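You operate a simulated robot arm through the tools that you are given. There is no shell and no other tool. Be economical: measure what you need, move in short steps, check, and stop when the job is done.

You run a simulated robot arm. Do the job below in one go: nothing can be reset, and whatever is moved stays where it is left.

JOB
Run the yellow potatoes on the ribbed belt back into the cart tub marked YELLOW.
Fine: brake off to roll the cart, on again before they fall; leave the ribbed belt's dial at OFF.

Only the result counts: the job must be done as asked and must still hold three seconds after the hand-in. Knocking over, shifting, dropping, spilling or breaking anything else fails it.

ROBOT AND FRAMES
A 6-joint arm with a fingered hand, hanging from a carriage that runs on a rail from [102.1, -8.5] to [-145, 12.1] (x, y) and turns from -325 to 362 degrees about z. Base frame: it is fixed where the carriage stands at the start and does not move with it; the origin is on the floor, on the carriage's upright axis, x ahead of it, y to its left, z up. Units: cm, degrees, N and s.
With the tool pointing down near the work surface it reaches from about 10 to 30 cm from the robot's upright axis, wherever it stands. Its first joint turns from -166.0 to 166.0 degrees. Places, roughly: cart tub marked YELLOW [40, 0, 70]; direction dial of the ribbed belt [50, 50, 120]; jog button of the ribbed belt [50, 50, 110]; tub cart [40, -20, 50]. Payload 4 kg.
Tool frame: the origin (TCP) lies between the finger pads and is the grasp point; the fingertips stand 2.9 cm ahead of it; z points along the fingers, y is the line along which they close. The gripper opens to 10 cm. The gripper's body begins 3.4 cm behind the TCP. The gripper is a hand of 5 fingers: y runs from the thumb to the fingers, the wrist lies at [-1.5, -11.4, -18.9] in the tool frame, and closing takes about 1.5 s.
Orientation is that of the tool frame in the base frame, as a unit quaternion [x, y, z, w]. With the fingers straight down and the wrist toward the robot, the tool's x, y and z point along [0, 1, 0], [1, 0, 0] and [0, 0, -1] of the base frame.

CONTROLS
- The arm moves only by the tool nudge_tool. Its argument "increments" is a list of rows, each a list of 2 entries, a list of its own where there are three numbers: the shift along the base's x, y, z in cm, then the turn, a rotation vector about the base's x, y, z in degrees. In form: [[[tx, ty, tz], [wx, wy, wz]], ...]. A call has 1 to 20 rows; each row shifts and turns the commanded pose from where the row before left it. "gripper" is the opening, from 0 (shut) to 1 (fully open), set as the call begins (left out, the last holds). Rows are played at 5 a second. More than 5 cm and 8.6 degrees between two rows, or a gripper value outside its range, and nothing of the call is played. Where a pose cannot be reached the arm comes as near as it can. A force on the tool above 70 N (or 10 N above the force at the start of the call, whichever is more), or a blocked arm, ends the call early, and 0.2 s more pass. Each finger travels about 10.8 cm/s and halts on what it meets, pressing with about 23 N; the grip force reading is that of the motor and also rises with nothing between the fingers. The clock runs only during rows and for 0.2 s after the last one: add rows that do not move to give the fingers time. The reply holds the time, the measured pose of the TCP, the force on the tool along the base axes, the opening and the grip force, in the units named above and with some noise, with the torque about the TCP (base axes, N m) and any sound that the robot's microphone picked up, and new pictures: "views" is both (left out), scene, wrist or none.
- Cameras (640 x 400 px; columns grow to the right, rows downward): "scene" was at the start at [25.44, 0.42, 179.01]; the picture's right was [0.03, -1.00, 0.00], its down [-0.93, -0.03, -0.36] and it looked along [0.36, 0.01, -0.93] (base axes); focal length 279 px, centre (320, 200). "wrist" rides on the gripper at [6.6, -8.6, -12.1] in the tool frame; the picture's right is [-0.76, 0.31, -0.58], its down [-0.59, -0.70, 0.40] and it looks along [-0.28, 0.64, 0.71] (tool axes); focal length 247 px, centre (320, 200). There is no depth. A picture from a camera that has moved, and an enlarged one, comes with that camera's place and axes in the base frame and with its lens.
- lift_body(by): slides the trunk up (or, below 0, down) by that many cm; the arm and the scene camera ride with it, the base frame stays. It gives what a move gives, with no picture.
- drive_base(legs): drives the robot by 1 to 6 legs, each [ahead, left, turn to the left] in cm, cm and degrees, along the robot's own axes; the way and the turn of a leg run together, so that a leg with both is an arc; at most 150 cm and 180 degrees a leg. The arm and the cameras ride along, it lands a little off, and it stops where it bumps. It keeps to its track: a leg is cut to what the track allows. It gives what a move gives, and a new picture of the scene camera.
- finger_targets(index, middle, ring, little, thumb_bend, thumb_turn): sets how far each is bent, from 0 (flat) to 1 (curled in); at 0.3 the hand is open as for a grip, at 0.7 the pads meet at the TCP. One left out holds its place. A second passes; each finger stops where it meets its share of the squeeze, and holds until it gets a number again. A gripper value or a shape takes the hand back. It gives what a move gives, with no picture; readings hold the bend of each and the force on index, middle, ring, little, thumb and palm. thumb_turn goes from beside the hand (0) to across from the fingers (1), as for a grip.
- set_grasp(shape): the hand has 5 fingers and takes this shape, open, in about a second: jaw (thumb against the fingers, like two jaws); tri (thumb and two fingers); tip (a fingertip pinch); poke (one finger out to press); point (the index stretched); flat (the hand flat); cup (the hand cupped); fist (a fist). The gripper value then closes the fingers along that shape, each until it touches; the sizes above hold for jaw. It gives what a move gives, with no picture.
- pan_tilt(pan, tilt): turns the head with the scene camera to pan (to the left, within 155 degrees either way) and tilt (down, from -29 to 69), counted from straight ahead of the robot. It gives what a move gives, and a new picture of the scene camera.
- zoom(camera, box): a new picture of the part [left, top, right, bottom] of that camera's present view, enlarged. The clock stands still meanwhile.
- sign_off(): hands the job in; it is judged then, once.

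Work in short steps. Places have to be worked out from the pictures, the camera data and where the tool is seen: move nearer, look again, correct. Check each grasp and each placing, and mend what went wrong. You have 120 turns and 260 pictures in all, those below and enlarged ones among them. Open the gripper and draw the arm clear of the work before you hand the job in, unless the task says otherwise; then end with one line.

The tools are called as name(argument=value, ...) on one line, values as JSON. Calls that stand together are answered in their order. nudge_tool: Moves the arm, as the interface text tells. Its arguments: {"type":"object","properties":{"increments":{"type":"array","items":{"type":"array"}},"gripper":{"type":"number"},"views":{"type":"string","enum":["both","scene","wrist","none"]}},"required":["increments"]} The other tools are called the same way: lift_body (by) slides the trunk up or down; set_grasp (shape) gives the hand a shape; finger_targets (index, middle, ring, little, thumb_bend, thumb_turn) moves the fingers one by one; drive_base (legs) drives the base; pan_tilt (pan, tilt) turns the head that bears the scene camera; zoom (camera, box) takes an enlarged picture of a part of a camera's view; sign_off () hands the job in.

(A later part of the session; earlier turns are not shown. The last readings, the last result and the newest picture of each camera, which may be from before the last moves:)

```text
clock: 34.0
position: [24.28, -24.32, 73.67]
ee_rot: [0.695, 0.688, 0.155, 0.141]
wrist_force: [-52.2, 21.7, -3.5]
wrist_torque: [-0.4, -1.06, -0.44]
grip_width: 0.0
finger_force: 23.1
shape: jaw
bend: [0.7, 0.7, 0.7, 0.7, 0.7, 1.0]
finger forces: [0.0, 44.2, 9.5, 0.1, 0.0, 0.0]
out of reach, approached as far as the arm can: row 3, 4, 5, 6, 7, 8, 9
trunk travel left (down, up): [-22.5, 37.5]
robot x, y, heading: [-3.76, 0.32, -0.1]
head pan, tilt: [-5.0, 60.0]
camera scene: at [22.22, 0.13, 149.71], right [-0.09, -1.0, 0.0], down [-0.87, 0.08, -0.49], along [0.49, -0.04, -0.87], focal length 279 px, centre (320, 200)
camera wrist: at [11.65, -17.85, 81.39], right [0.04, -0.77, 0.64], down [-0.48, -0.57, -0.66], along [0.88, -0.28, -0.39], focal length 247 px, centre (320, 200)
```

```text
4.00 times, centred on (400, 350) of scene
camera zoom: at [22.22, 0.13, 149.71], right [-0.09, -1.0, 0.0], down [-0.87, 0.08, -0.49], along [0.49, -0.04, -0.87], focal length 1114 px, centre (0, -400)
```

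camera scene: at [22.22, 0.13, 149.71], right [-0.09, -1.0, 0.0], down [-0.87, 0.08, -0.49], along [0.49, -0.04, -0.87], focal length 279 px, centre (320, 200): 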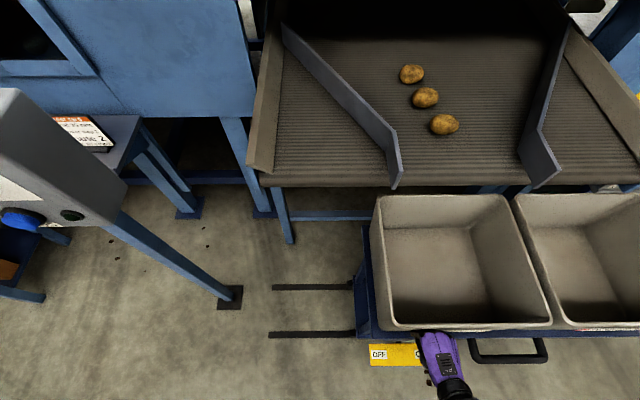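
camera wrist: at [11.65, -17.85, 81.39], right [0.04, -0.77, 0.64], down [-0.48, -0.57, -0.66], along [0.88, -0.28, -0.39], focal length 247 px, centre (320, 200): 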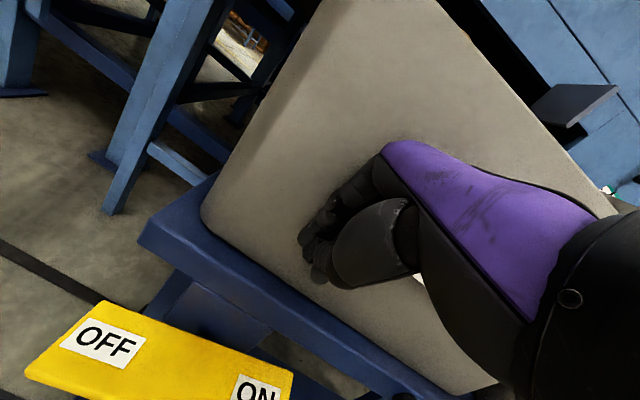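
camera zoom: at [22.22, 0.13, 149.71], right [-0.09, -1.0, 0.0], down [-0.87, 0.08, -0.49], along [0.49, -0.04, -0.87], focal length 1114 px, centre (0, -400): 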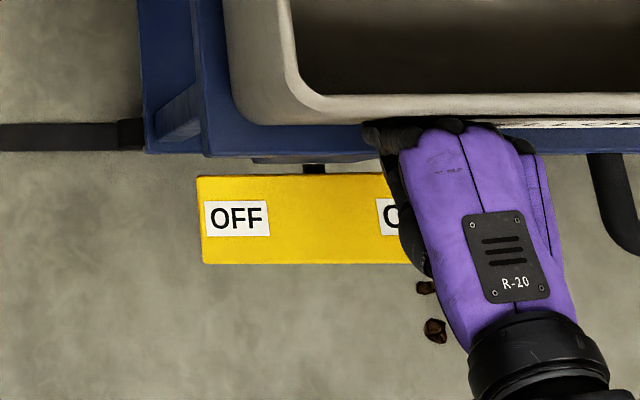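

The arm could not come in close enough, and the fingers press on the tub front (52 N). I back the carriage off to relieve it and give the arm room.

drive_base(legs=[[-10, 0, 0]])

zoom(camera="scene", box=[320, 180, 640, 380])

```text
clock: 35.2
position: [15.76, -24.28, 74.36]
ee_rot: [0.695, 0.686, 0.157, 0.149]
wrist_force: [-1.5, 0.2, 0.6]
wrist_torque: [-0.01, 0.01, 0.04]
grip_width: 0.01
finger_force: 23.1
shape: jaw
bend: [0.7, 0.7, 0.7, 0.7, 0.7, 1.0]
finger forces: [0.0, 0.0, 0.0, 0.1, 0.0, 0.0]
trunk travel left (down, up): [-22.5, 37.5]
robot x, y, heading: [-13.55, 1.08, -0.6]
head pan, tilt: [-5.0, 60.0]
camera scene: at [12.97, 0.67, 149.94], right [-0.09, -1.0, 0.0], down [-0.86, 0.08, -0.5], along [0.5, -0.05, -0.87], focal length 279 px, centre (320, 200)
```

scene: 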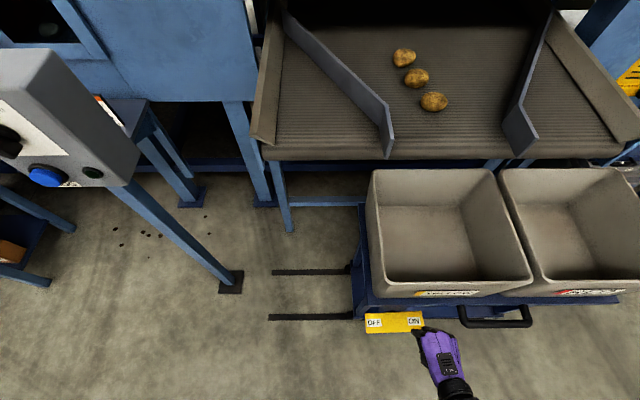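

```text
2.00 times, centred on (480, 280) of scene
camera zoom: at [12.97, 0.67, 149.94], right [-0.09, -1.0, 0.0], down [-0.86, 0.08, -0.5], along [0.5, -0.05, -0.87], focal length 557 px, centre (0, 40)
```

zoom: 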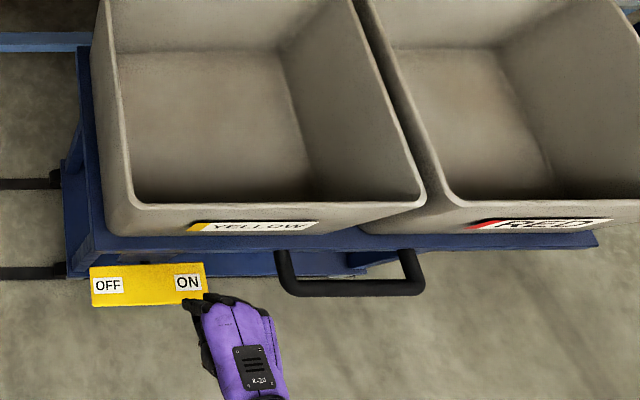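

Tubs still sit in line; the cart is at y'≈-29.5, fine. ON pad now ≈[20.8,-27.8,62]. I align and press down.

nudge_tool(increments=[[[1.7, -1.8, 0], [0, 0, 0]], [[1.7, -1.8, 0], [0, 0, 0]], [[0, 0, -3], [0, 0, 0]], [[0, 0, -3], [0, 0, 0]], [[0, 0, -2], [0, 0, 0]], [[0, 0, -1], [0, 0, 0]]])

```text
clock: 36.6
position: [19.19, -27.82, 65.24]
ee_rot: [0.695, 0.686, 0.157, 0.149]
wrist_force: [-0.9, -0.1, -0.6]
wrist_torque: [0.0, -0.01, 0.01]
grip_width: 0.0
finger_force: 23.6
shape: jaw
bend: [0.7, 0.7, 0.7, 0.7, 0.7, 1.0]
finger forces: [0.0, 0.1, 0.1, 0.1, 0.2, 0.1]
trunk travel left (down, up): [-22.5, 37.5]
robot x, y, heading: [-13.43, 1.04, -0.4]
head pan, tilt: [-5.0, 60.0]
camera scene: at [13.0, 0.66, 149.95], right [-0.09, -1.0, 0.0], down [-0.86, 0.08, -0.5], along [0.5, -0.05, -0.87], focal length 279 px, centre (320, 200)
camera wrist: at [6.45, -21.31, 72.63], right [0.03, -0.77, 0.64], down [-0.47, -0.58, -0.67], along [0.88, -0.29, -0.38], focal length 247 px, centre (320, 200)
```

scene: 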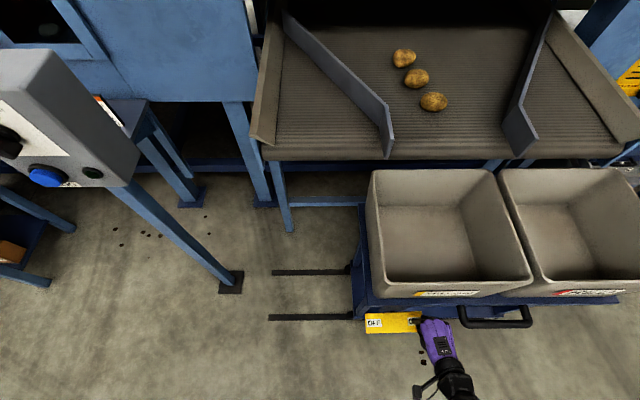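
wrist: 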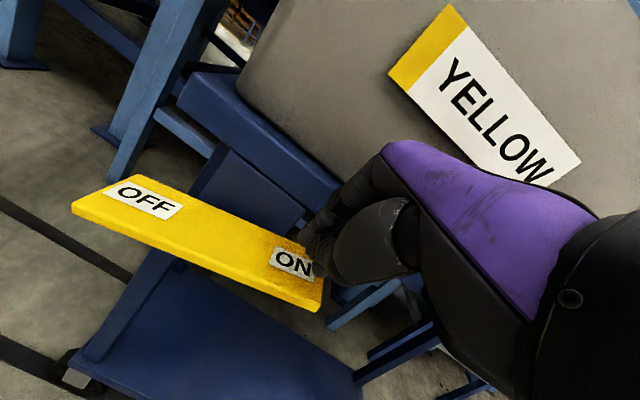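

Fingers are over the ON pad (slightly right). Shift 0.8 cm left and press.

nudge_tool(increments=[[[0, 0.8, 0], [0, 0, 0]], [[0, 0, -0.7], [0, 0, 0]], [[0, 0, -0.7], [0, 0, 0]], [[0, 0, -0.7], [0, 0, 0]], [[0, 0, -0.7], [0, 0, 0]], [[0, 0, -0.7], [0, 0, 0]], [[0, 0, -0.7], [0, 0, 0]], [[0, 0, -0.7], [0, 0, 0]]])

```text
clock: 38.4
position: [19.41, -27.36, 60.77]
ee_rot: [0.693, 0.687, 0.157, 0.153]
wrist_force: [-3.7, -0.8, 27.2]
wrist_torque: [0.02, -0.13, -0.04]
grip_width: 0.01
finger_force: 22.7
shape: jaw
bend: [0.7, 0.7, 0.7, 0.7, 0.7, 1.0]
finger forces: [0.1, 26.8, 0.1, 0.0, 0.0, 0.0]
trunk travel left (down, up): [-22.5, 37.5]
robot x, y, heading: [-13.53, 1.32, -0.3]
head pan, tilt: [-5.0, 60.0]
camera scene: at [13.02, 0.59, 150.02], right [-0.09, -1.0, 0.0], down [-0.86, 0.08, -0.5], along [0.5, -0.05, -0.87], focal length 279 px, centre (320, 200)
camera wrist: at [6.62, -20.8, 68.0], right [0.02, -0.76, 0.65], down [-0.47, -0.58, -0.67], along [0.88, -0.29, -0.37], focal length 247 px, centre (320, 200)
```

scene: 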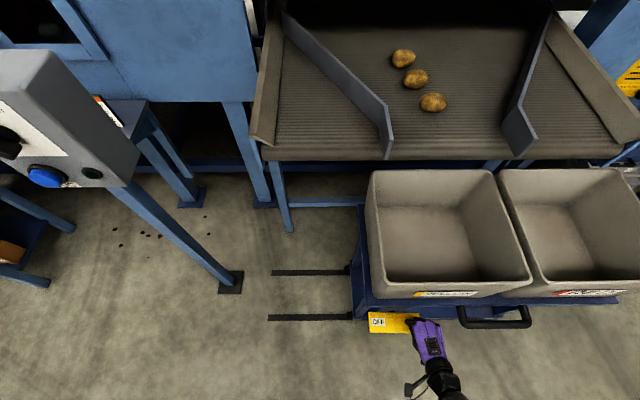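
wrist: 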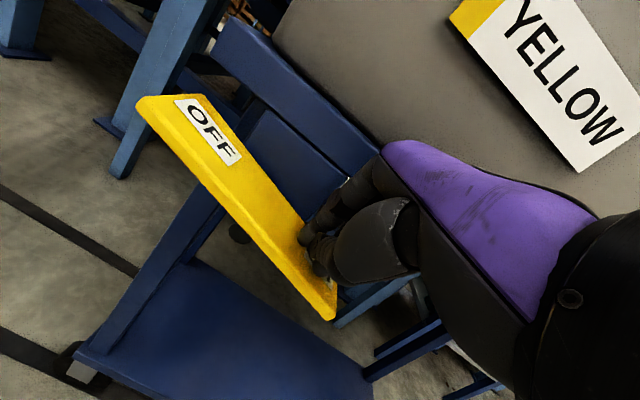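

The plate is rocked over to ON with 27 N at the stop. I lift off, back away, and check it holds.

nudge_tool(increments=[[[0, 0, 2], [0, 0, 0]], [[-1, 0, 3], [0, 0, 0]], [[-2, 0, 3], [0, 0, 0]], [[-2, 2, 3], [0, 0, 0]], [[0, 3, 3], [0, 0, 0]]])

zoom(camera="scene", box=[320, 240, 540, 380])

```text
clock: 39.6
position: [15.22, -21.85, 73.84]
ee_rot: [0.696, 0.685, 0.157, 0.149]
wrist_force: [-0.4, 0.1, -1.1]
wrist_torque: [0.02, 0.0, 0.0]
grip_width: 0.01
finger_force: 23.1
shape: jaw
bend: [0.7, 0.7, 0.7, 0.7, 0.7, 1.0]
finger forces: [0.0, 0.1, 0.0, 0.0, 0.1, 0.0]
out of reach, approached as far as the arm can: row 5
trunk travel left (down, up): [-22.5, 37.5]
robot x, y, heading: [-13.57, 0.74, -0.3]
head pan, tilt: [-5.0, 60.0]
camera scene: at [13.0, 0.69, 149.95], right [-0.09, -1.0, 0.0], down [-0.86, 0.08, -0.5], along [0.5, -0.05, -0.87], focal length 279 px, centre (320, 200)
camera wrist: at [2.56, -15.16, 81.32], right [0.03, -0.77, 0.64], down [-0.48, -0.57, -0.67], along [0.88, -0.29, -0.38], focal length 247 px, centre (320, 200)
```

scene: 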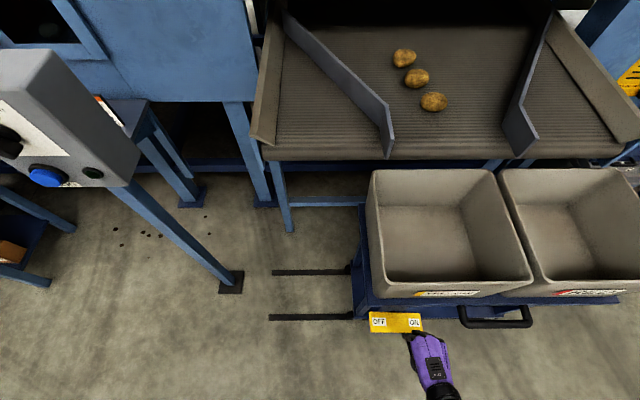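
wrist: 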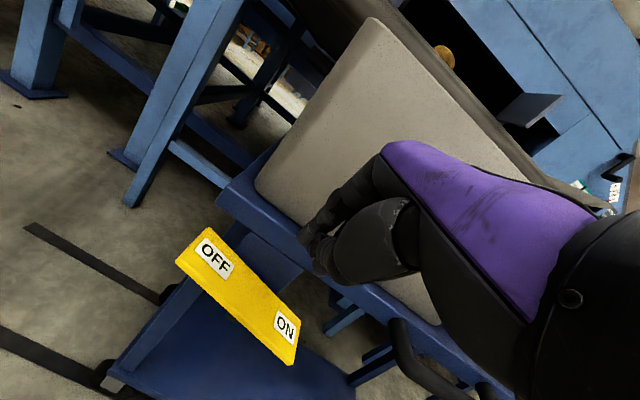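

```text
2.86 times, centred on (430, 310) of scene
camera zoom: at [13.0, 0.69, 149.95], right [-0.09, -1.0, 0.0], down [-0.86, 0.08, -0.5], along [0.5, -0.05, -0.87], focal length 796 px, centre (6, -114)
```

zoom: 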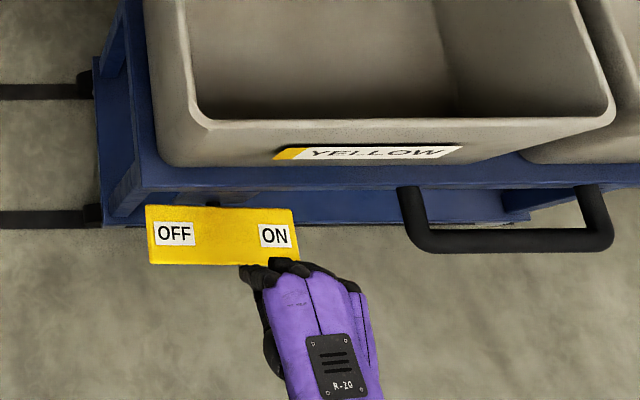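

Brake is back ON (ON end down) and the cart stands. Now to the control panel: raise the trunk and turn the head to see the panel closely.

lift_body(by=32)

nudge_tool(increments=[[[0, 4, 0], [0, 0, 0]], [[0, 4, 0], [0, 0, 0]], [[0, 4, 0], [0, 0, 0]], [[0, 4, 0], [0, 0, 0]], [[0, 4, 0], [0, 0, 0]], [[0, 4, 0], [0, 0, 0]], [[0, 4, 0], [0, 0, 0]], [[0, 4, 0], [0, 0, 0]], [[0, 4, 0], [0, 0, 0]], [[0, 4, 0], [0, 0, 0]], [[0, 4, 0], [0, 0, 0]], [[0, 4, 0], [0, 0, 0]]], views="none")

pan_tilt(pan=45, tilt=40)

```text
clock: 42.8
position: [15.26, -21.89, 105.89]
ee_rot: [0.696, 0.685, 0.155, 0.15]
wrist_force: [-0.2, -0.1, 0.3]
wrist_torque: [-0.01, -0.04, -0.01]
grip_width: 0.0
finger_force: 22.7
shape: jaw
bend: [0.7, 0.7, 0.7, 0.7, 0.7, 1.0]
finger forces: [0.0, 0.0, 0.0, 0.1, 0.0, 0.1]
trunk travel left (down, up): [-54.5, 5.5]
robot x, y, heading: [-13.43, 1.14, -0.3]
head pan, tilt: [-5.0, 60.0]
```

```text
clock: 45.4
position: [15.49, 25.72, 105.88]
ee_rot: [0.699, 0.682, 0.156, 0.148]
wrist_force: [-3.8, 4.0, 0.2]
wrist_torque: [-0.21, -0.26, -0.18]
grip_width: 0.0
finger_force: 23.5
shape: jaw
bend: [0.7, 0.7, 0.7, 0.7, 0.7, 1.0]
finger forces: [0.1, 0.1, 0.0, 0.0, 0.1, 0.1]
trunk travel left (down, up): [-54.5, 5.5]
robot x, y, heading: [-13.67, 0.98, -0.2]
head pan, tilt: [-5.0, 60.0]
```

```text
clock: 46.5
position: [15.97, 25.24, 105.87]
ee_rot: [0.704, 0.677, 0.154, 0.15]
wrist_force: [0.2, -0.2, 0.3]
wrist_torque: [-0.05, 0.0, 0.03]
grip_width: 0.0
finger_force: 23.6
shape: jaw
bend: [0.7, 0.7, 0.7, 0.7, 0.7, 1.0]
finger forces: [0.0, 0.0, 0.0, 0.1, 0.1, 0.0]
trunk travel left (down, up): [-54.5, 5.5]
robot x, y, heading: [-13.72, 1.27, -0.4]
head pan, tilt: [45.0, 40.0]
camera scene: at [12.4, 7.25, 184.62], right [0.7, -0.71, 0.0], down [-0.46, -0.45, -0.77], along [0.54, 0.54, -0.64], focal length 279 px, centre (320, 200)
```

scene: 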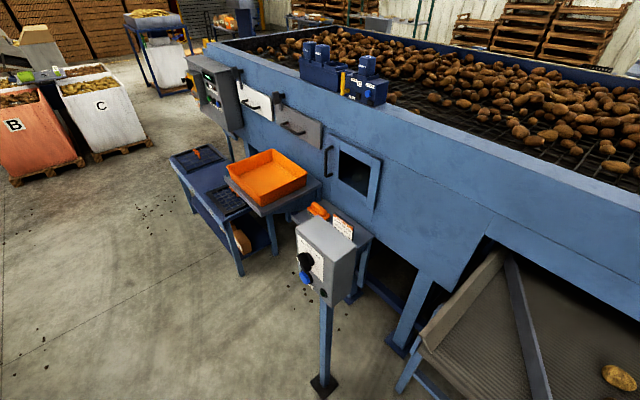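

I enlarge the panel here to triangulate its face against the earlier front view.

zoom(camera="scene", box=[280, 205, 370, 305])

```text
4.00 times, centred on (325, 255) of scene
camera zoom: at [12.4, 7.25, 184.62], right [0.7, -0.71, 0.0], down [-0.46, -0.45, -0.77], along [0.54, 0.54, -0.64], focal length 1114 px, centre (300, -20)
```

zoom: 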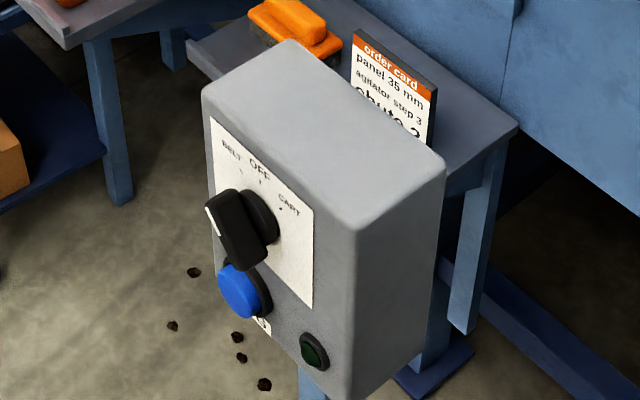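

Panel face stands at x≈46.3 facing the robot; dial axis ≈(y 44.8, z 120.3), JOG ≈[45,46.5,109.5]. I move the carriage to x≈0, take the poke shape and turn the hand horizontal in front of the panel.

drive_base(legs=[[13, 0, 0]])

set_grasp(shape="poke")

nudge_tool(increments=[[[-1, 3, 0], [0, -8, 0]], [[-1, 3, 1], [0, -8, 0]], [[-1, 3, 1], [0, -8, 0]], [[-1, 3, 1], [0, -8, 0]], [[0, 3, 1], [0, -8, 0]], [[0, 2, 2], [0, -8, 0]], [[0, 2, 2], [0, -8, 0]], [[0, 0, 2], [0, -8, 0]], [[0, 0, 0], [0, 0, 0]]])

```text
clock: 47.8
position: [28.16, 25.0, 105.74]
ee_rot: [0.695, 0.686, 0.156, 0.149]
wrist_force: [0.0, -0.4, 0.2]
wrist_torque: [-0.03, 0.0, 0.0]
grip_width: 0.01
finger_force: 22.9
shape: jaw
bend: [0.7, 0.7, 0.7, 0.7, 0.7, 1.0]
finger forces: [0.1, 0.0, 0.1, 0.0, 0.0, 0.0]
trunk travel left (down, up): [-54.5, 5.5]
robot x, y, heading: [-0.48, 0.34, -0.4]
head pan, tilt: [45.0, 40.0]
camera scene: at [25.2, 6.2, 184.62], right [0.7, -0.71, 0.0], down [-0.46, -0.45, -0.77], along [0.54, 0.54, -0.64], focal length 279 px, centre (320, 200)
```

scene: 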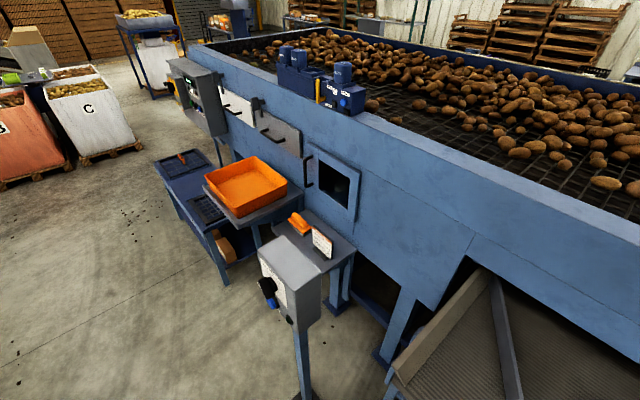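

```text
clock: 48.7
position: [28.1, 24.97, 105.82]
ee_rot: [0.694, 0.687, 0.157, 0.148]
wrist_force: [-0.7, 1.0, -1.4]
wrist_torque: [-0.04, 0.03, -0.01]
grip_width: 0.0
finger_force: 0.0
shape: poke
bend: [0.7, 0.7, 0.99, 0.99, 1.0, 1.0]
finger forces: [0.0, 0.1, 0.0, 0.1, 0.0, 0.0]
trunk travel left (down, up): [-54.5, 5.5]
robot x, y, heading: [-0.81, 0.54, -0.2]
head pan, tilt: [45.0, 40.0]
```

```text
clock: 50.7
position: [38.75, 35.99, 125.04]
ee_rot: [0.503, 0.506, 0.502, 0.489]
wrist_force: [-0.4, -0.8, -0.2]
wrist_torque: [0.04, 0.01, -0.02]
grip_width: 0.0
finger_force: 0.0
shape: poke
bend: [0.7, 0.7, 0.99, 0.99, 1.0, 1.0]
finger forces: [0.1, 0.1, 0.0, 0.0, 0.0, 0.1]
out of reach, approached as far as the arm can: row 1, 2, 3, 4, 5, 6, 7, 8
trunk travel left (down, up): [-54.5, 5.5]
robot x, y, heading: [-0.53, 0.19, -0.4]
head pan, tilt: [45.0, 40.0]
camera scene: at [25.2, 6.2, 184.63], right [0.7, -0.71, 0.0], down [-0.46, -0.45, -0.77], along [0.54, 0.54, -0.64], focal length 279 px, centre (320, 200)
camera wrist: at [26.49, 42.45, 116.76], right [-0.56, -0.77, 0.31], down [0.39, -0.58, -0.72], along [0.73, -0.28, 0.62], focal length 247 px, centre (320, 200)
```

scene: 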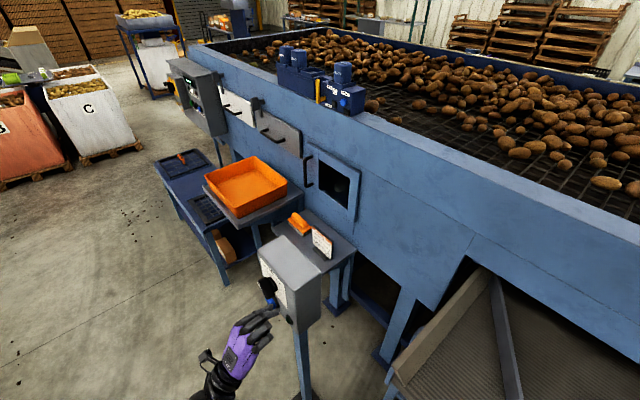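
wrist: 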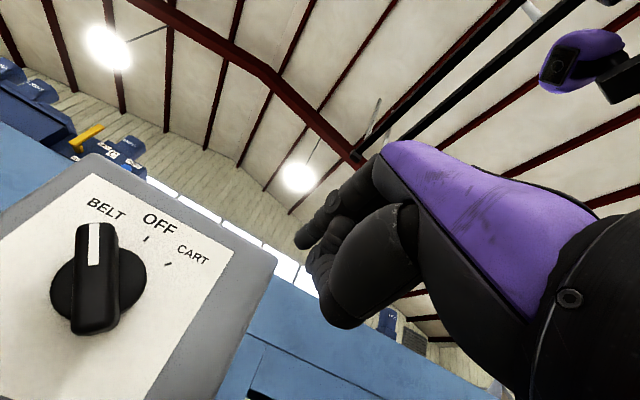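

The dial pointer is clearly at BELT. I back the carriage 8 cm for arm room and inspect the poke finger.

drive_base(legs=[[-8, 0, 0]])

finger_targets(index=0.15)

zoom(camera="wrist", box=[0, 0, 640, 400])

zoom(camera="scene", box=[170, 200, 370, 400])

```text
clock: 51.8
position: [30.89, 36.6, 125.1]
ee_rot: [0.506, 0.505, 0.5, 0.489]
wrist_force: [0.7, -0.9, -1.1]
wrist_torque: [-0.01, -0.02, 0.03]
grip_width: 0.0
finger_force: 0.1
shape: poke
bend: [0.7, 0.7, 0.99, 0.99, 1.0, 1.0]
finger forces: [0.0, 0.0, 0.0, 0.1, 0.0, 0.0]
trunk travel left (down, up): [-54.5, 5.5]
robot x, y, heading: [-8.77, 0.69, -0.2]
head pan, tilt: [45.0, 40.0]
camera scene: at [17.29, 6.84, 184.63], right [0.7, -0.71, 0.0], down [-0.46, -0.45, -0.77], along [0.54, 0.54, -0.64], focal length 279 px, centre (320, 200)
```

scene: 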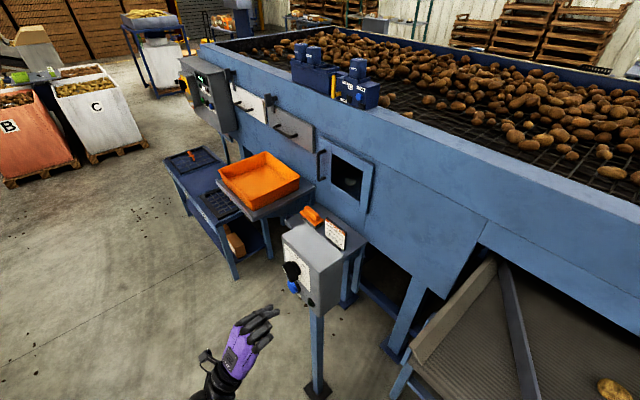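

```text
clock: 52.8
position: [30.88, 36.61, 125.05]
ee_rot: [0.505, 0.505, 0.501, 0.489]
wrist_force: [0.1, 0.2, 0.7]
wrist_torque: [0.0, -0.03, -0.02]
grip_width: 6.9
finger_force: 0.0
shape: fingers
bend: [0.15, 0.7, 0.99, 0.99, 1.0, 1.0]
finger forces: [0.1, 0.1, 0.0, 0.0, 0.0, 0.0]
trunk travel left (down, up): [-54.5, 5.5]
robot x, y, heading: [-8.67, 0.64, -0.1]
head pan, tilt: [45.0, 40.0]
```

```text
1.00 times, centred on (320, 200) of wrist (not enlarged: the box is as wide or as high as the picture)
camera zoom: at [18.59, 43.1, 116.74], right [-0.56, -0.77, 0.31], down [0.39, -0.58, -0.72], along [0.73, -0.28, 0.62], focal length 247 px, centre (320, 200)
```

zoom: 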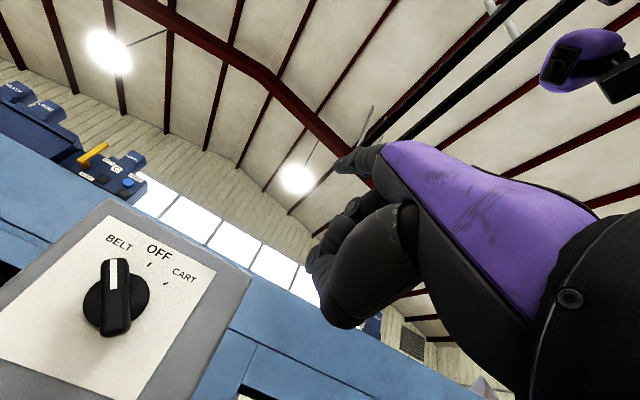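

```text
2.00 times, centred on (270, 300) of scene
camera zoom: at [17.29, 6.84, 184.63], right [0.7, -0.71, 0.0], down [-0.46, -0.45, -0.77], along [0.54, 0.54, -0.64], focal length 557 px, centre (420, 0)
```

zoom: 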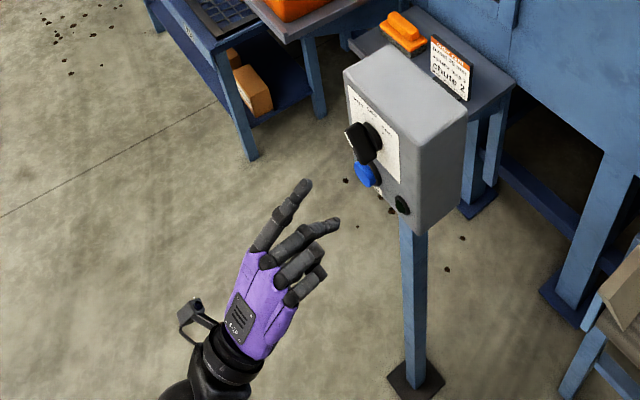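

Index is the leftmost finger (+y side). I curl the middle finger in and set the index bent so its tip leads, then look again.

finger_targets(index=0.5, middle=1.0, thumb_bend=1.0)

zoom(camera="scene", box=[200, 230, 340, 400])

zoom(camera="wrist", box=[0, 0, 640, 400])

```text
clock: 53.8
position: [30.79, 36.56, 125.04]
ee_rot: [0.506, 0.505, 0.5, 0.488]
wrist_force: [0.0, 0.0, 0.2]
wrist_torque: [0.02, 0.01, 0.0]
grip_width: 2.67
finger_force: 0.0
shape: fingers
bend: [0.33, 0.98, 0.99, 0.99, 1.0, 1.0]
finger forces: [0.0, 0.1, 0.0, 0.0, 0.1, 0.0]
trunk travel left (down, up): [-54.5, 5.5]
robot x, y, heading: [-8.35, 1.03, -0.2]
head pan, tilt: [45.0, 40.0]
```

```text
2.35 times, centred on (270, 315) of scene
camera zoom: at [17.29, 6.84, 184.63], right [0.7, -0.71, 0.0], down [-0.46, -0.45, -0.77], along [0.54, 0.54, -0.64], focal length 656 px, centre (438, -71)
```

zoom: 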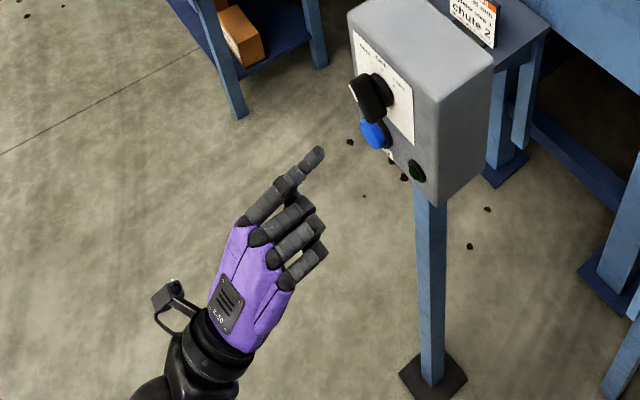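

```text
1.00 times, centred on (320, 200) of wrist (not enlarged: the box is as wide or as high as the picture)
camera zoom: at [18.59, 43.1, 116.74], right [-0.56, -0.77, 0.31], down [0.39, -0.58, -0.72], along [0.73, -0.28, 0.62], focal length 247 px, centre (320, 200)
```

zoom: 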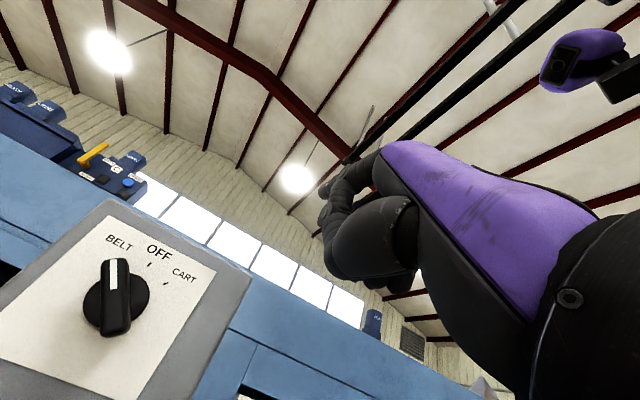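

Index tip ≈[33,37.6,130]; dial axis re-measured with the wrist camera at ≈(y 45.4, z 118.2), pointer 45° left of up. I move the tip toward the lower left of the pointer end, still in front of the panel.

nudge_tool(increments=[[[0, 3, -2], [0, 0, 0]], [[0, 3, -2], [0, 0, 0]], [[0, 3, -2], [0, 0, 0]], [[0, 2, -2], [0, 0, 0]], [[0, 0, -1], [0, 0, 0]], [[0, 0, 0], [0, 0, 0]], [[0, 0, 0], [0, 0, 0]]])

zoom(camera="scene", box=[200, 210, 340, 350])

```text
clock: 55.4
position: [32.17, 39.32, 126.16]
ee_rot: [0.504, 0.509, 0.5, 0.487]
wrist_force: [0.2, 0.5, -0.2]
wrist_torque: [0.01, 0.0, -0.01]
grip_width: 2.66
finger_force: 0.0
shape: fingers
bend: [0.34, 0.98, 0.99, 0.99, 1.0, 1.0]
finger forces: [0.0, 0.1, 0.0, 0.0, 0.1, 0.2]
out of reach, approached as far as the arm can: row 1, 2, 3, 4, 5
trunk travel left (down, up): [-54.5, 5.5]
robot x, y, heading: [-8.69, 0.56, -0.5]
head pan, tilt: [45.0, 40.0]
camera scene: at [17.29, 6.84, 184.63], right [0.7, -0.71, 0.0], down [-0.46, -0.45, -0.77], along [0.54, 0.54, -0.64], focal length 279 px, centre (320, 200)
camera wrist: at [19.74, 45.82, 117.94], right [-0.56, -0.77, 0.31], down [0.39, -0.58, -0.72], along [0.73, -0.28, 0.62], focal length 247 px, centre (320, 200)
```

scene: 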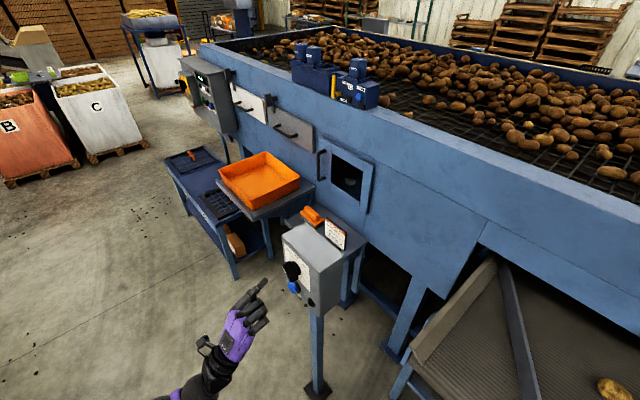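
wrist: 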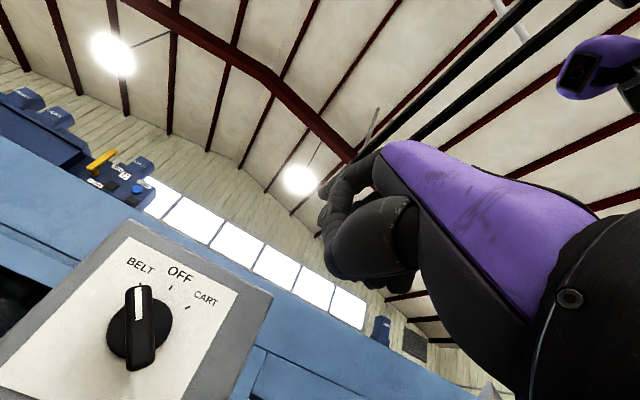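

```text
2.86 times, centred on (270, 280) of scene
camera zoom: at [17.29, 6.84, 184.63], right [0.7, -0.71, 0.0], down [-0.46, -0.45, -0.77], along [0.54, 0.54, -0.64], focal length 796 px, centre (463, -29)
```

zoom: 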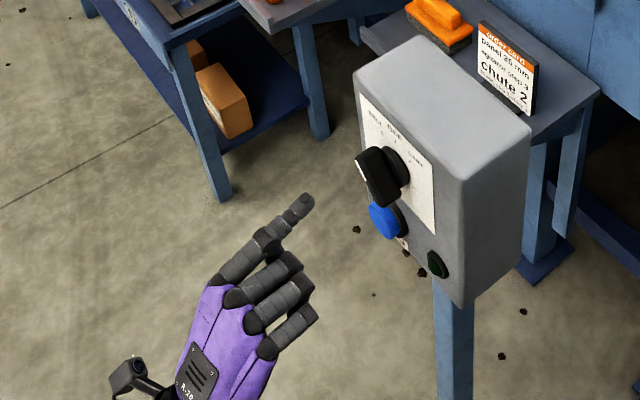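

The horizontal pose is at the arm's limit at this height; I lower the trunk 12 cm so the arm works higher relative to the shoulder.

lift_body(by=-11)

nudge_tool(increments=[[[0, 0, 0], [0, 0, 0]]])

```text
clock: 56.8
position: [32.08, 39.32, 115.27]
ee_rot: [0.504, 0.509, 0.5, 0.487]
wrist_force: [-0.4, -0.7, -0.2]
wrist_torque: [0.02, -0.02, 0.02]
grip_width: 2.62
finger_force: 0.0
shape: fingers
bend: [0.34, 0.98, 0.99, 0.99, 1.0, 1.0]
finger forces: [0.0, 0.1, 0.0, 0.0, 0.0, 0.0]
trunk travel left (down, up): [-43.5, 16.5]
robot x, y, heading: [-8.54, 0.78, -0.2]
head pan, tilt: [45.0, 40.0]
```

```text
clock: 57.2
position: [31.93, 39.4, 115.23]
ee_rot: [0.505, 0.508, 0.499, 0.488]
wrist_force: [0.6, 0.1, -0.3]
wrist_torque: [-0.01, 0.01, 0.0]
grip_width: 2.61
finger_force: 0.0
shape: fingers
bend: [0.34, 0.98, 0.99, 0.99, 1.0, 1.0]
finger forces: [0.0, 0.0, 0.0, 0.0, 0.1, 0.0]
trunk travel left (down, up): [-43.5, 16.5]
robot x, y, heading: [-8.56, 0.92, -0.2]
head pan, tilt: [45.0, 40.0]
camera scene: at [17.29, 6.84, 173.63], right [0.7, -0.71, 0.0], down [-0.46, -0.45, -0.77], along [0.54, 0.54, -0.64], focal length 279 px, centre (320, 200)
camera wrist: at [19.74, 45.82, 106.95], right [-0.56, -0.77, 0.31], down [0.39, -0.58, -0.72], along [0.73, -0.28, 0.62], focal length 247 px, centre (320, 200)
```

scene: 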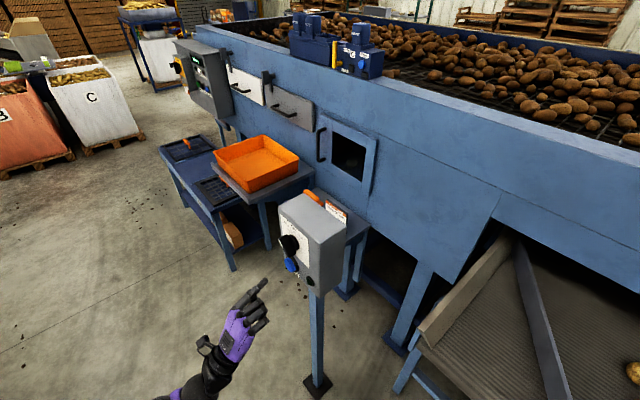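
wrist: 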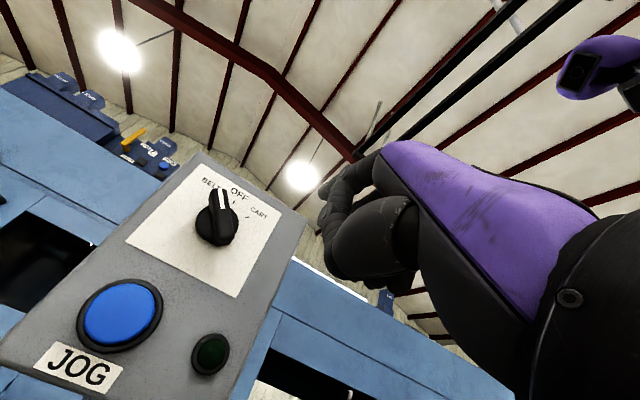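

The wrist camera now gives dial axis ≈(45.6,118), JOG ≈(47.2,107.8). Tip is ≈[34,40.4,120.3]; I move +8 in y and −2 in z.

nudge_tool(increments=[[[0, 2, -0.5], [0, 0, 0]], [[0, 2, -0.5], [0, 0, 0]], [[0, 2, -0.5], [0, 0, 0]], [[0, 2, -0.5], [0, 0, 0]], [[0, 0, 0], [0, 0, 0]]])

zoom(camera="scene", box=[200, 190, 340, 330])

```text
clock: 58.4
position: [32.27, 43.64, 118.12]
ee_rot: [0.503, 0.51, 0.5, 0.487]
wrist_force: [-0.2, 0.8, -0.6]
wrist_torque: [-0.02, 0.02, 0.04]
grip_width: 2.59
finger_force: 0.0
shape: fingers
bend: [0.34, 0.98, 0.99, 0.99, 1.0, 1.0]
finger forces: [0.0, 0.0, 0.0, 0.0, 0.0, 0.0]
out of reach, approached as far as the arm can: row 1, 2, 3, 4
trunk travel left (down, up): [-43.5, 16.5]
robot x, y, heading: [-8.59, 0.76, -0.4]
head pan, tilt: [45.0, 40.0]
camera scene: at [17.29, 6.85, 173.63], right [0.7, -0.71, 0.0], down [-0.46, -0.45, -0.77], along [0.54, 0.54, -0.64], focal length 279 px, centre (320, 200)
camera wrist: at [19.92, 50.11, 109.88], right [-0.55, -0.77, 0.32], down [0.39, -0.58, -0.72], along [0.74, -0.27, 0.62], focal length 247 px, centre (320, 200)
```

scene: 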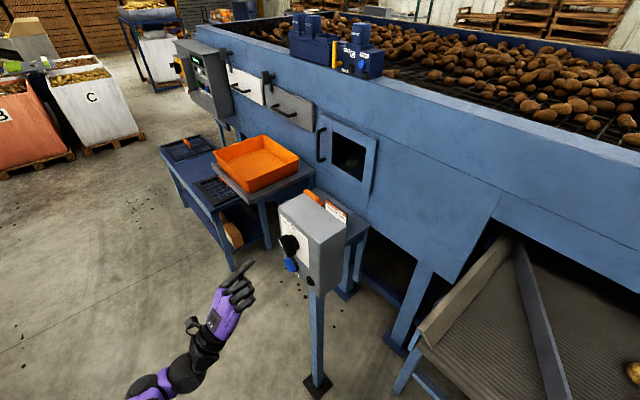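
wrist: 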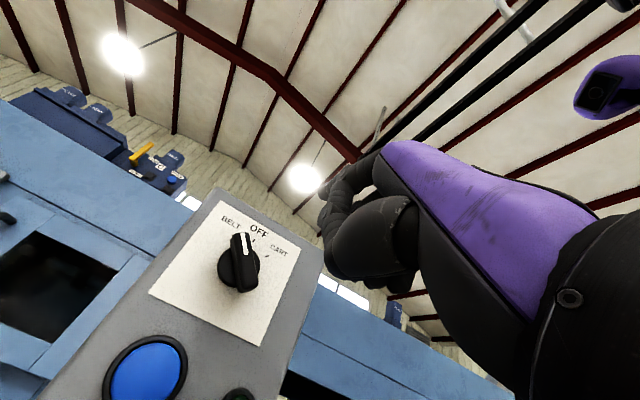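

```text
2.86 times, centred on (270, 260) of scene
camera zoom: at [17.29, 6.85, 173.63], right [0.7, -0.71, 0.0], down [-0.46, -0.45, -0.77], along [0.54, 0.54, -0.64], focal length 796 px, centre (463, 29)
```

zoom: 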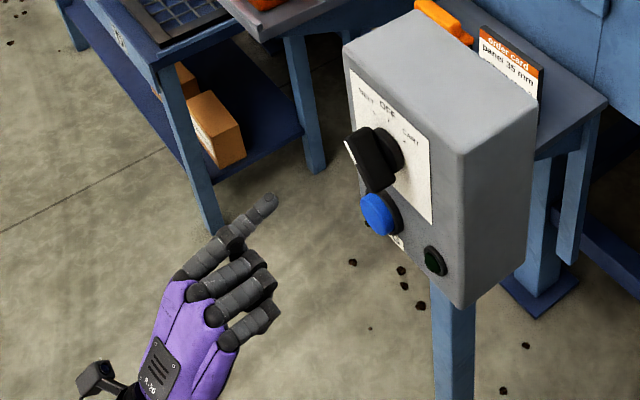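

The arm's limit lifts the hand. The index points upward relative to the tool axis anyway, so I pitch the hand 24° down, which should bring it into reach and level the finger.

nudge_tool(increments=[[[0, 0, 0], [0, 8, 0]], [[0, 0, 0], [0, 8, 0]], [[0, 0, 0], [0, 8, 0]], [[0, 0, 0], [0, 0, 0]], [[0, 0, 0], [0, 0, 0]]])

zoom(camera="scene", box=[200, 190, 340, 330])

```text
clock: 59.6
position: [32.37, 43.79, 118.15]
ee_rot: [0.597, 0.599, 0.384, 0.37]
wrist_force: [-0.7, 0.4, -0.2]
wrist_torque: [0.02, -0.02, 0.0]
grip_width: 2.59
finger_force: 0.1
shape: fingers
bend: [0.34, 0.98, 0.99, 0.99, 1.0, 1.0]
finger forces: [0.1, 0.0, 0.1, 0.0, 0.0, 0.1]
trunk travel left (down, up): [-43.5, 16.5]
robot x, y, heading: [-9.11, 0.74, 0.0]
head pan, tilt: [45.0, 40.0]
camera scene: at [17.29, 6.84, 173.63], right [0.7, -0.71, 0.0], down [-0.46, -0.45, -0.77], along [0.54, 0.54, -0.64], focal length 279 px, centre (320, 200)
camera wrist: at [17.66, 50.15, 115.59], right [-0.38, -0.77, 0.51], down [0.06, -0.58, -0.81], along [0.92, -0.28, 0.27], focal length 247 px, centre (320, 200)
```

scene: 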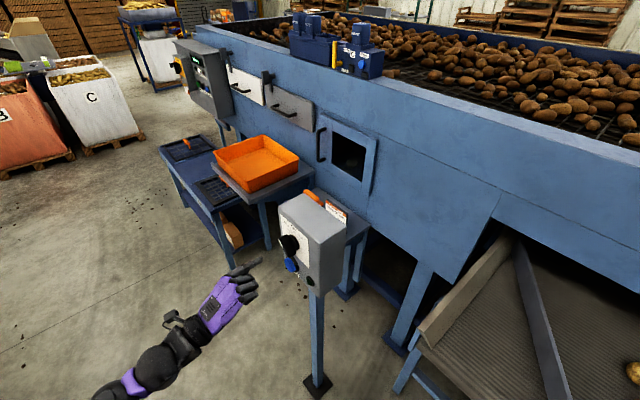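
wrist: 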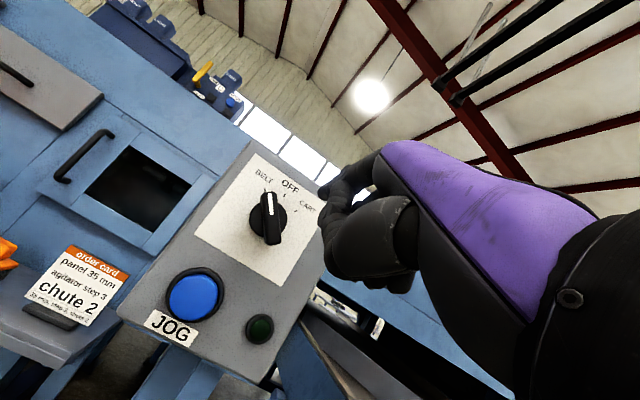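

```text
2.86 times, centred on (270, 260) of scene
camera zoom: at [17.29, 6.84, 173.63], right [0.7, -0.71, 0.0], down [-0.46, -0.45, -0.77], along [0.54, 0.54, -0.64], focal length 796 px, centre (463, 29)
```

zoom: 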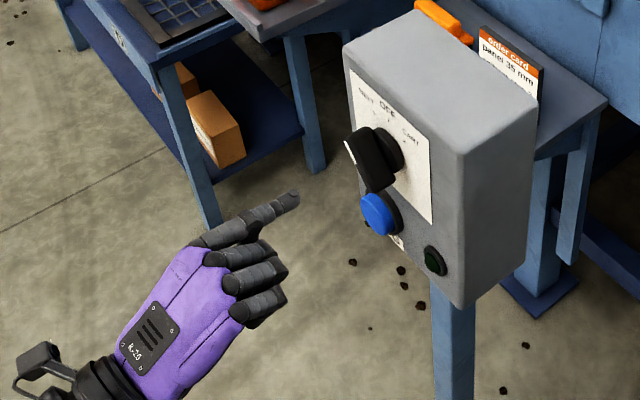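

All in reach now. Tip ≈[36.4,44.7,121.9], dial axis ≈(45.8,118.2). I go to the start point left-below the pointer end at (48.7,118.5), still in front.

nudge_tool(increments=[[[0, 2.1, -1.7], [0, 0, 0]], [[0, 2.1, -1.7], [0, 0, 0]], [[2, 0, 0], [0, 0, 0]], [[0, 0, 0], [0, 0, 0]]])

zoom(camera="scene", box=[220, 200, 340, 300])

zoom(camera="wrist", box=[200, 120, 400, 260])

```text
clock: 60.6
position: [34.14, 48.0, 114.66]
ee_rot: [0.598, 0.598, 0.384, 0.372]
wrist_force: [-0.4, -0.4, 0.3]
wrist_torque: [-0.02, -0.03, 0.02]
grip_width: 2.58
finger_force: 0.0
shape: fingers
bend: [0.34, 0.99, 0.99, 0.99, 1.0, 1.0]
finger forces: [0.0, 0.1, 0.0, 0.0, 0.0, 0.1]
trunk travel left (down, up): [-43.5, 16.5]
robot x, y, heading: [-8.77, 1.02, -0.2]
head pan, tilt: [45.0, 40.0]
camera scene: at [17.29, 6.84, 173.63], right [0.7, -0.71, 0.0], down [-0.46, -0.45, -0.77], along [0.54, 0.54, -0.64], focal length 279 px, centre (320, 200)
camera wrist: at [19.66, 54.36, 112.19], right [-0.38, -0.77, 0.51], down [0.06, -0.58, -0.81], along [0.92, -0.28, 0.27], focal length 247 px, centre (320, 200)
```

scene: 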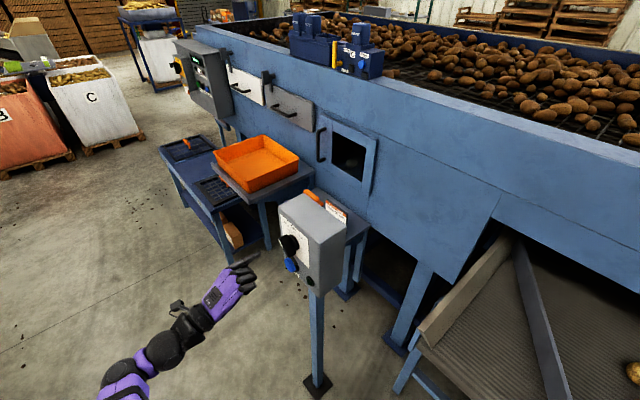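
wrist: 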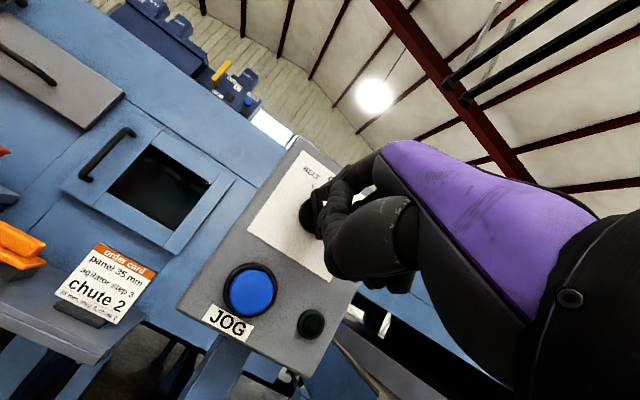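

```text
4.00 times, centred on (280, 250) of scene
camera zoom: at [17.29, 6.84, 173.63], right [0.7, -0.71, 0.0], down [-0.46, -0.45, -0.77], along [0.54, 0.54, -0.64], focal length 1114 px, centre (480, 0)
```

zoom: 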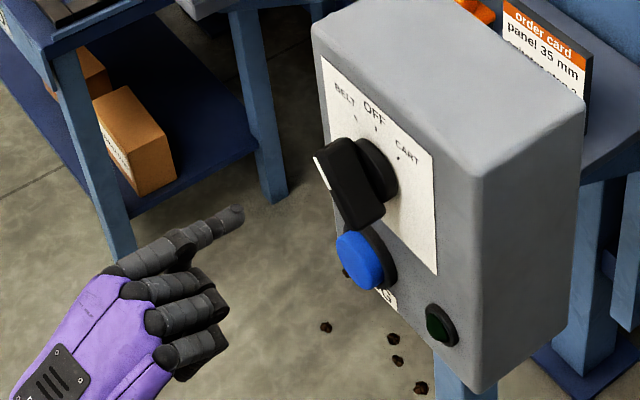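

```text
2.86 times, centred on (300, 190) of wrist
camera zoom: at [19.66, 54.36, 112.19], right [-0.38, -0.77, 0.51], down [0.06, -0.58, -0.81], along [0.92, -0.28, 0.27], focal length 706 px, centre (377, 229)
```

zoom: 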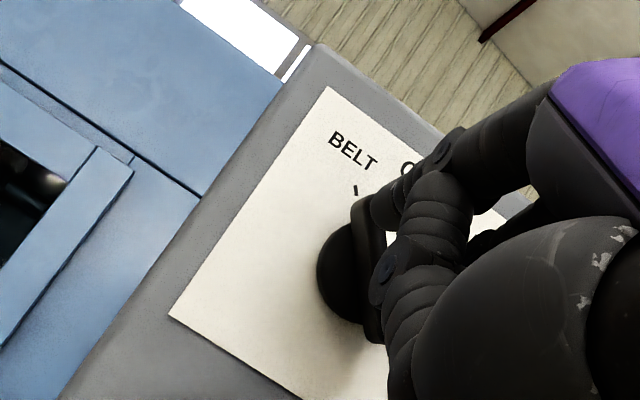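

Tip ≈[38.4,49.5,118.3], just left of the pointer end. I slide it in beside the knob.

nudge_tool(increments=[[[1.5, 0, 0], [0, 0, 0]], [[1.5, 0, 0], [0, 0, 0]], [[1.5, 0, 0], [0, 0, 0]], [[0.8, 0, 0], [0, 0, 0]]])

zoom(camera="scene", box=[220, 200, 340, 300])

zoom(camera="wrist", box=[200, 120, 400, 260])

```text
clock: 61.6
position: [39.61, 47.97, 114.73]
ee_rot: [0.598, 0.598, 0.383, 0.371]
wrist_force: [-0.4, -0.6, -0.5]
wrist_torque: [-0.01, 0.02, 0.0]
grip_width: 2.58
finger_force: 0.2
shape: fingers
bend: [0.34, 0.99, 0.99, 0.99, 1.0, 1.0]
finger forces: [0.0, 0.0, 0.0, 0.0, 0.0, 0.0]
trunk travel left (down, up): [-43.5, 16.5]
robot x, y, heading: [-8.6, 0.9, -0.2]
head pan, tilt: [45.0, 40.0]
camera scene: at [17.29, 6.84, 173.63], right [0.7, -0.71, 0.0], down [-0.46, -0.45, -0.77], along [0.54, 0.54, -0.64], focal length 279 px, centre (320, 200)
camera wrist: at [25.0, 54.35, 112.19], right [-0.38, -0.77, 0.51], down [0.06, -0.58, -0.81], along [0.92, -0.28, 0.27], focal length 247 px, centre (320, 200)
```

scene: 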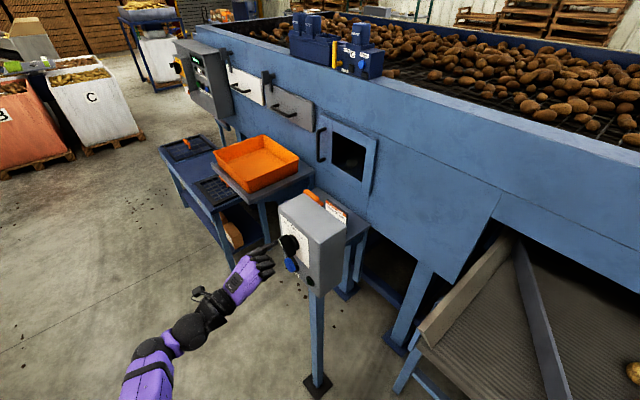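
wrist: 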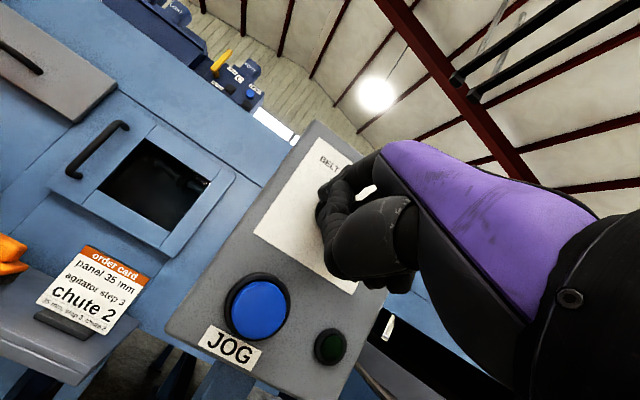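

```text
4.00 times, centred on (280, 250) of scene
camera zoom: at [17.29, 6.84, 173.63], right [0.7, -0.71, 0.0], down [-0.46, -0.45, -0.77], along [0.54, 0.54, -0.64], focal length 1114 px, centre (480, 0)
```

zoom: 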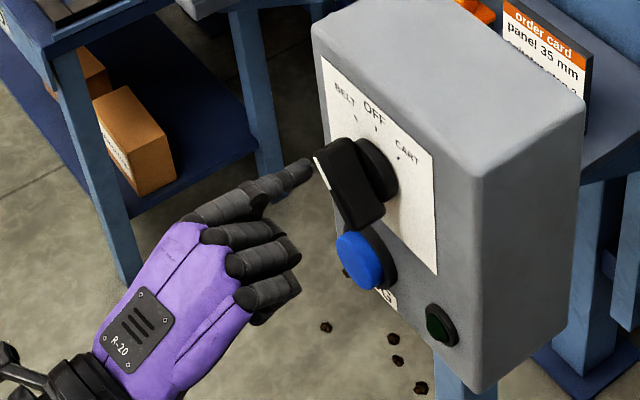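

```text
2.86 times, centred on (300, 190) of wrist
camera zoom: at [25.0, 54.35, 112.19], right [-0.38, -0.77, 0.51], down [0.06, -0.58, -0.81], along [0.92, -0.28, 0.27], focal length 706 px, centre (377, 229)
```

zoom: 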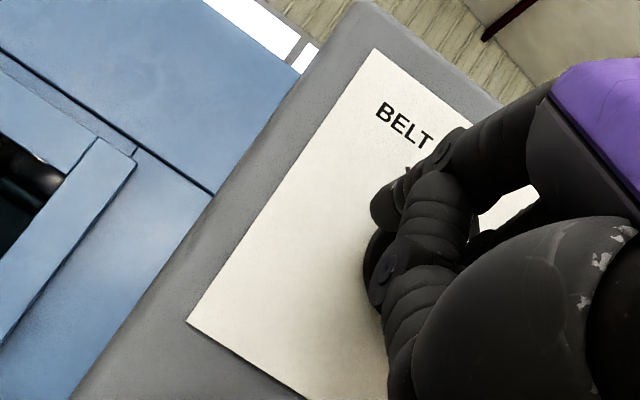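

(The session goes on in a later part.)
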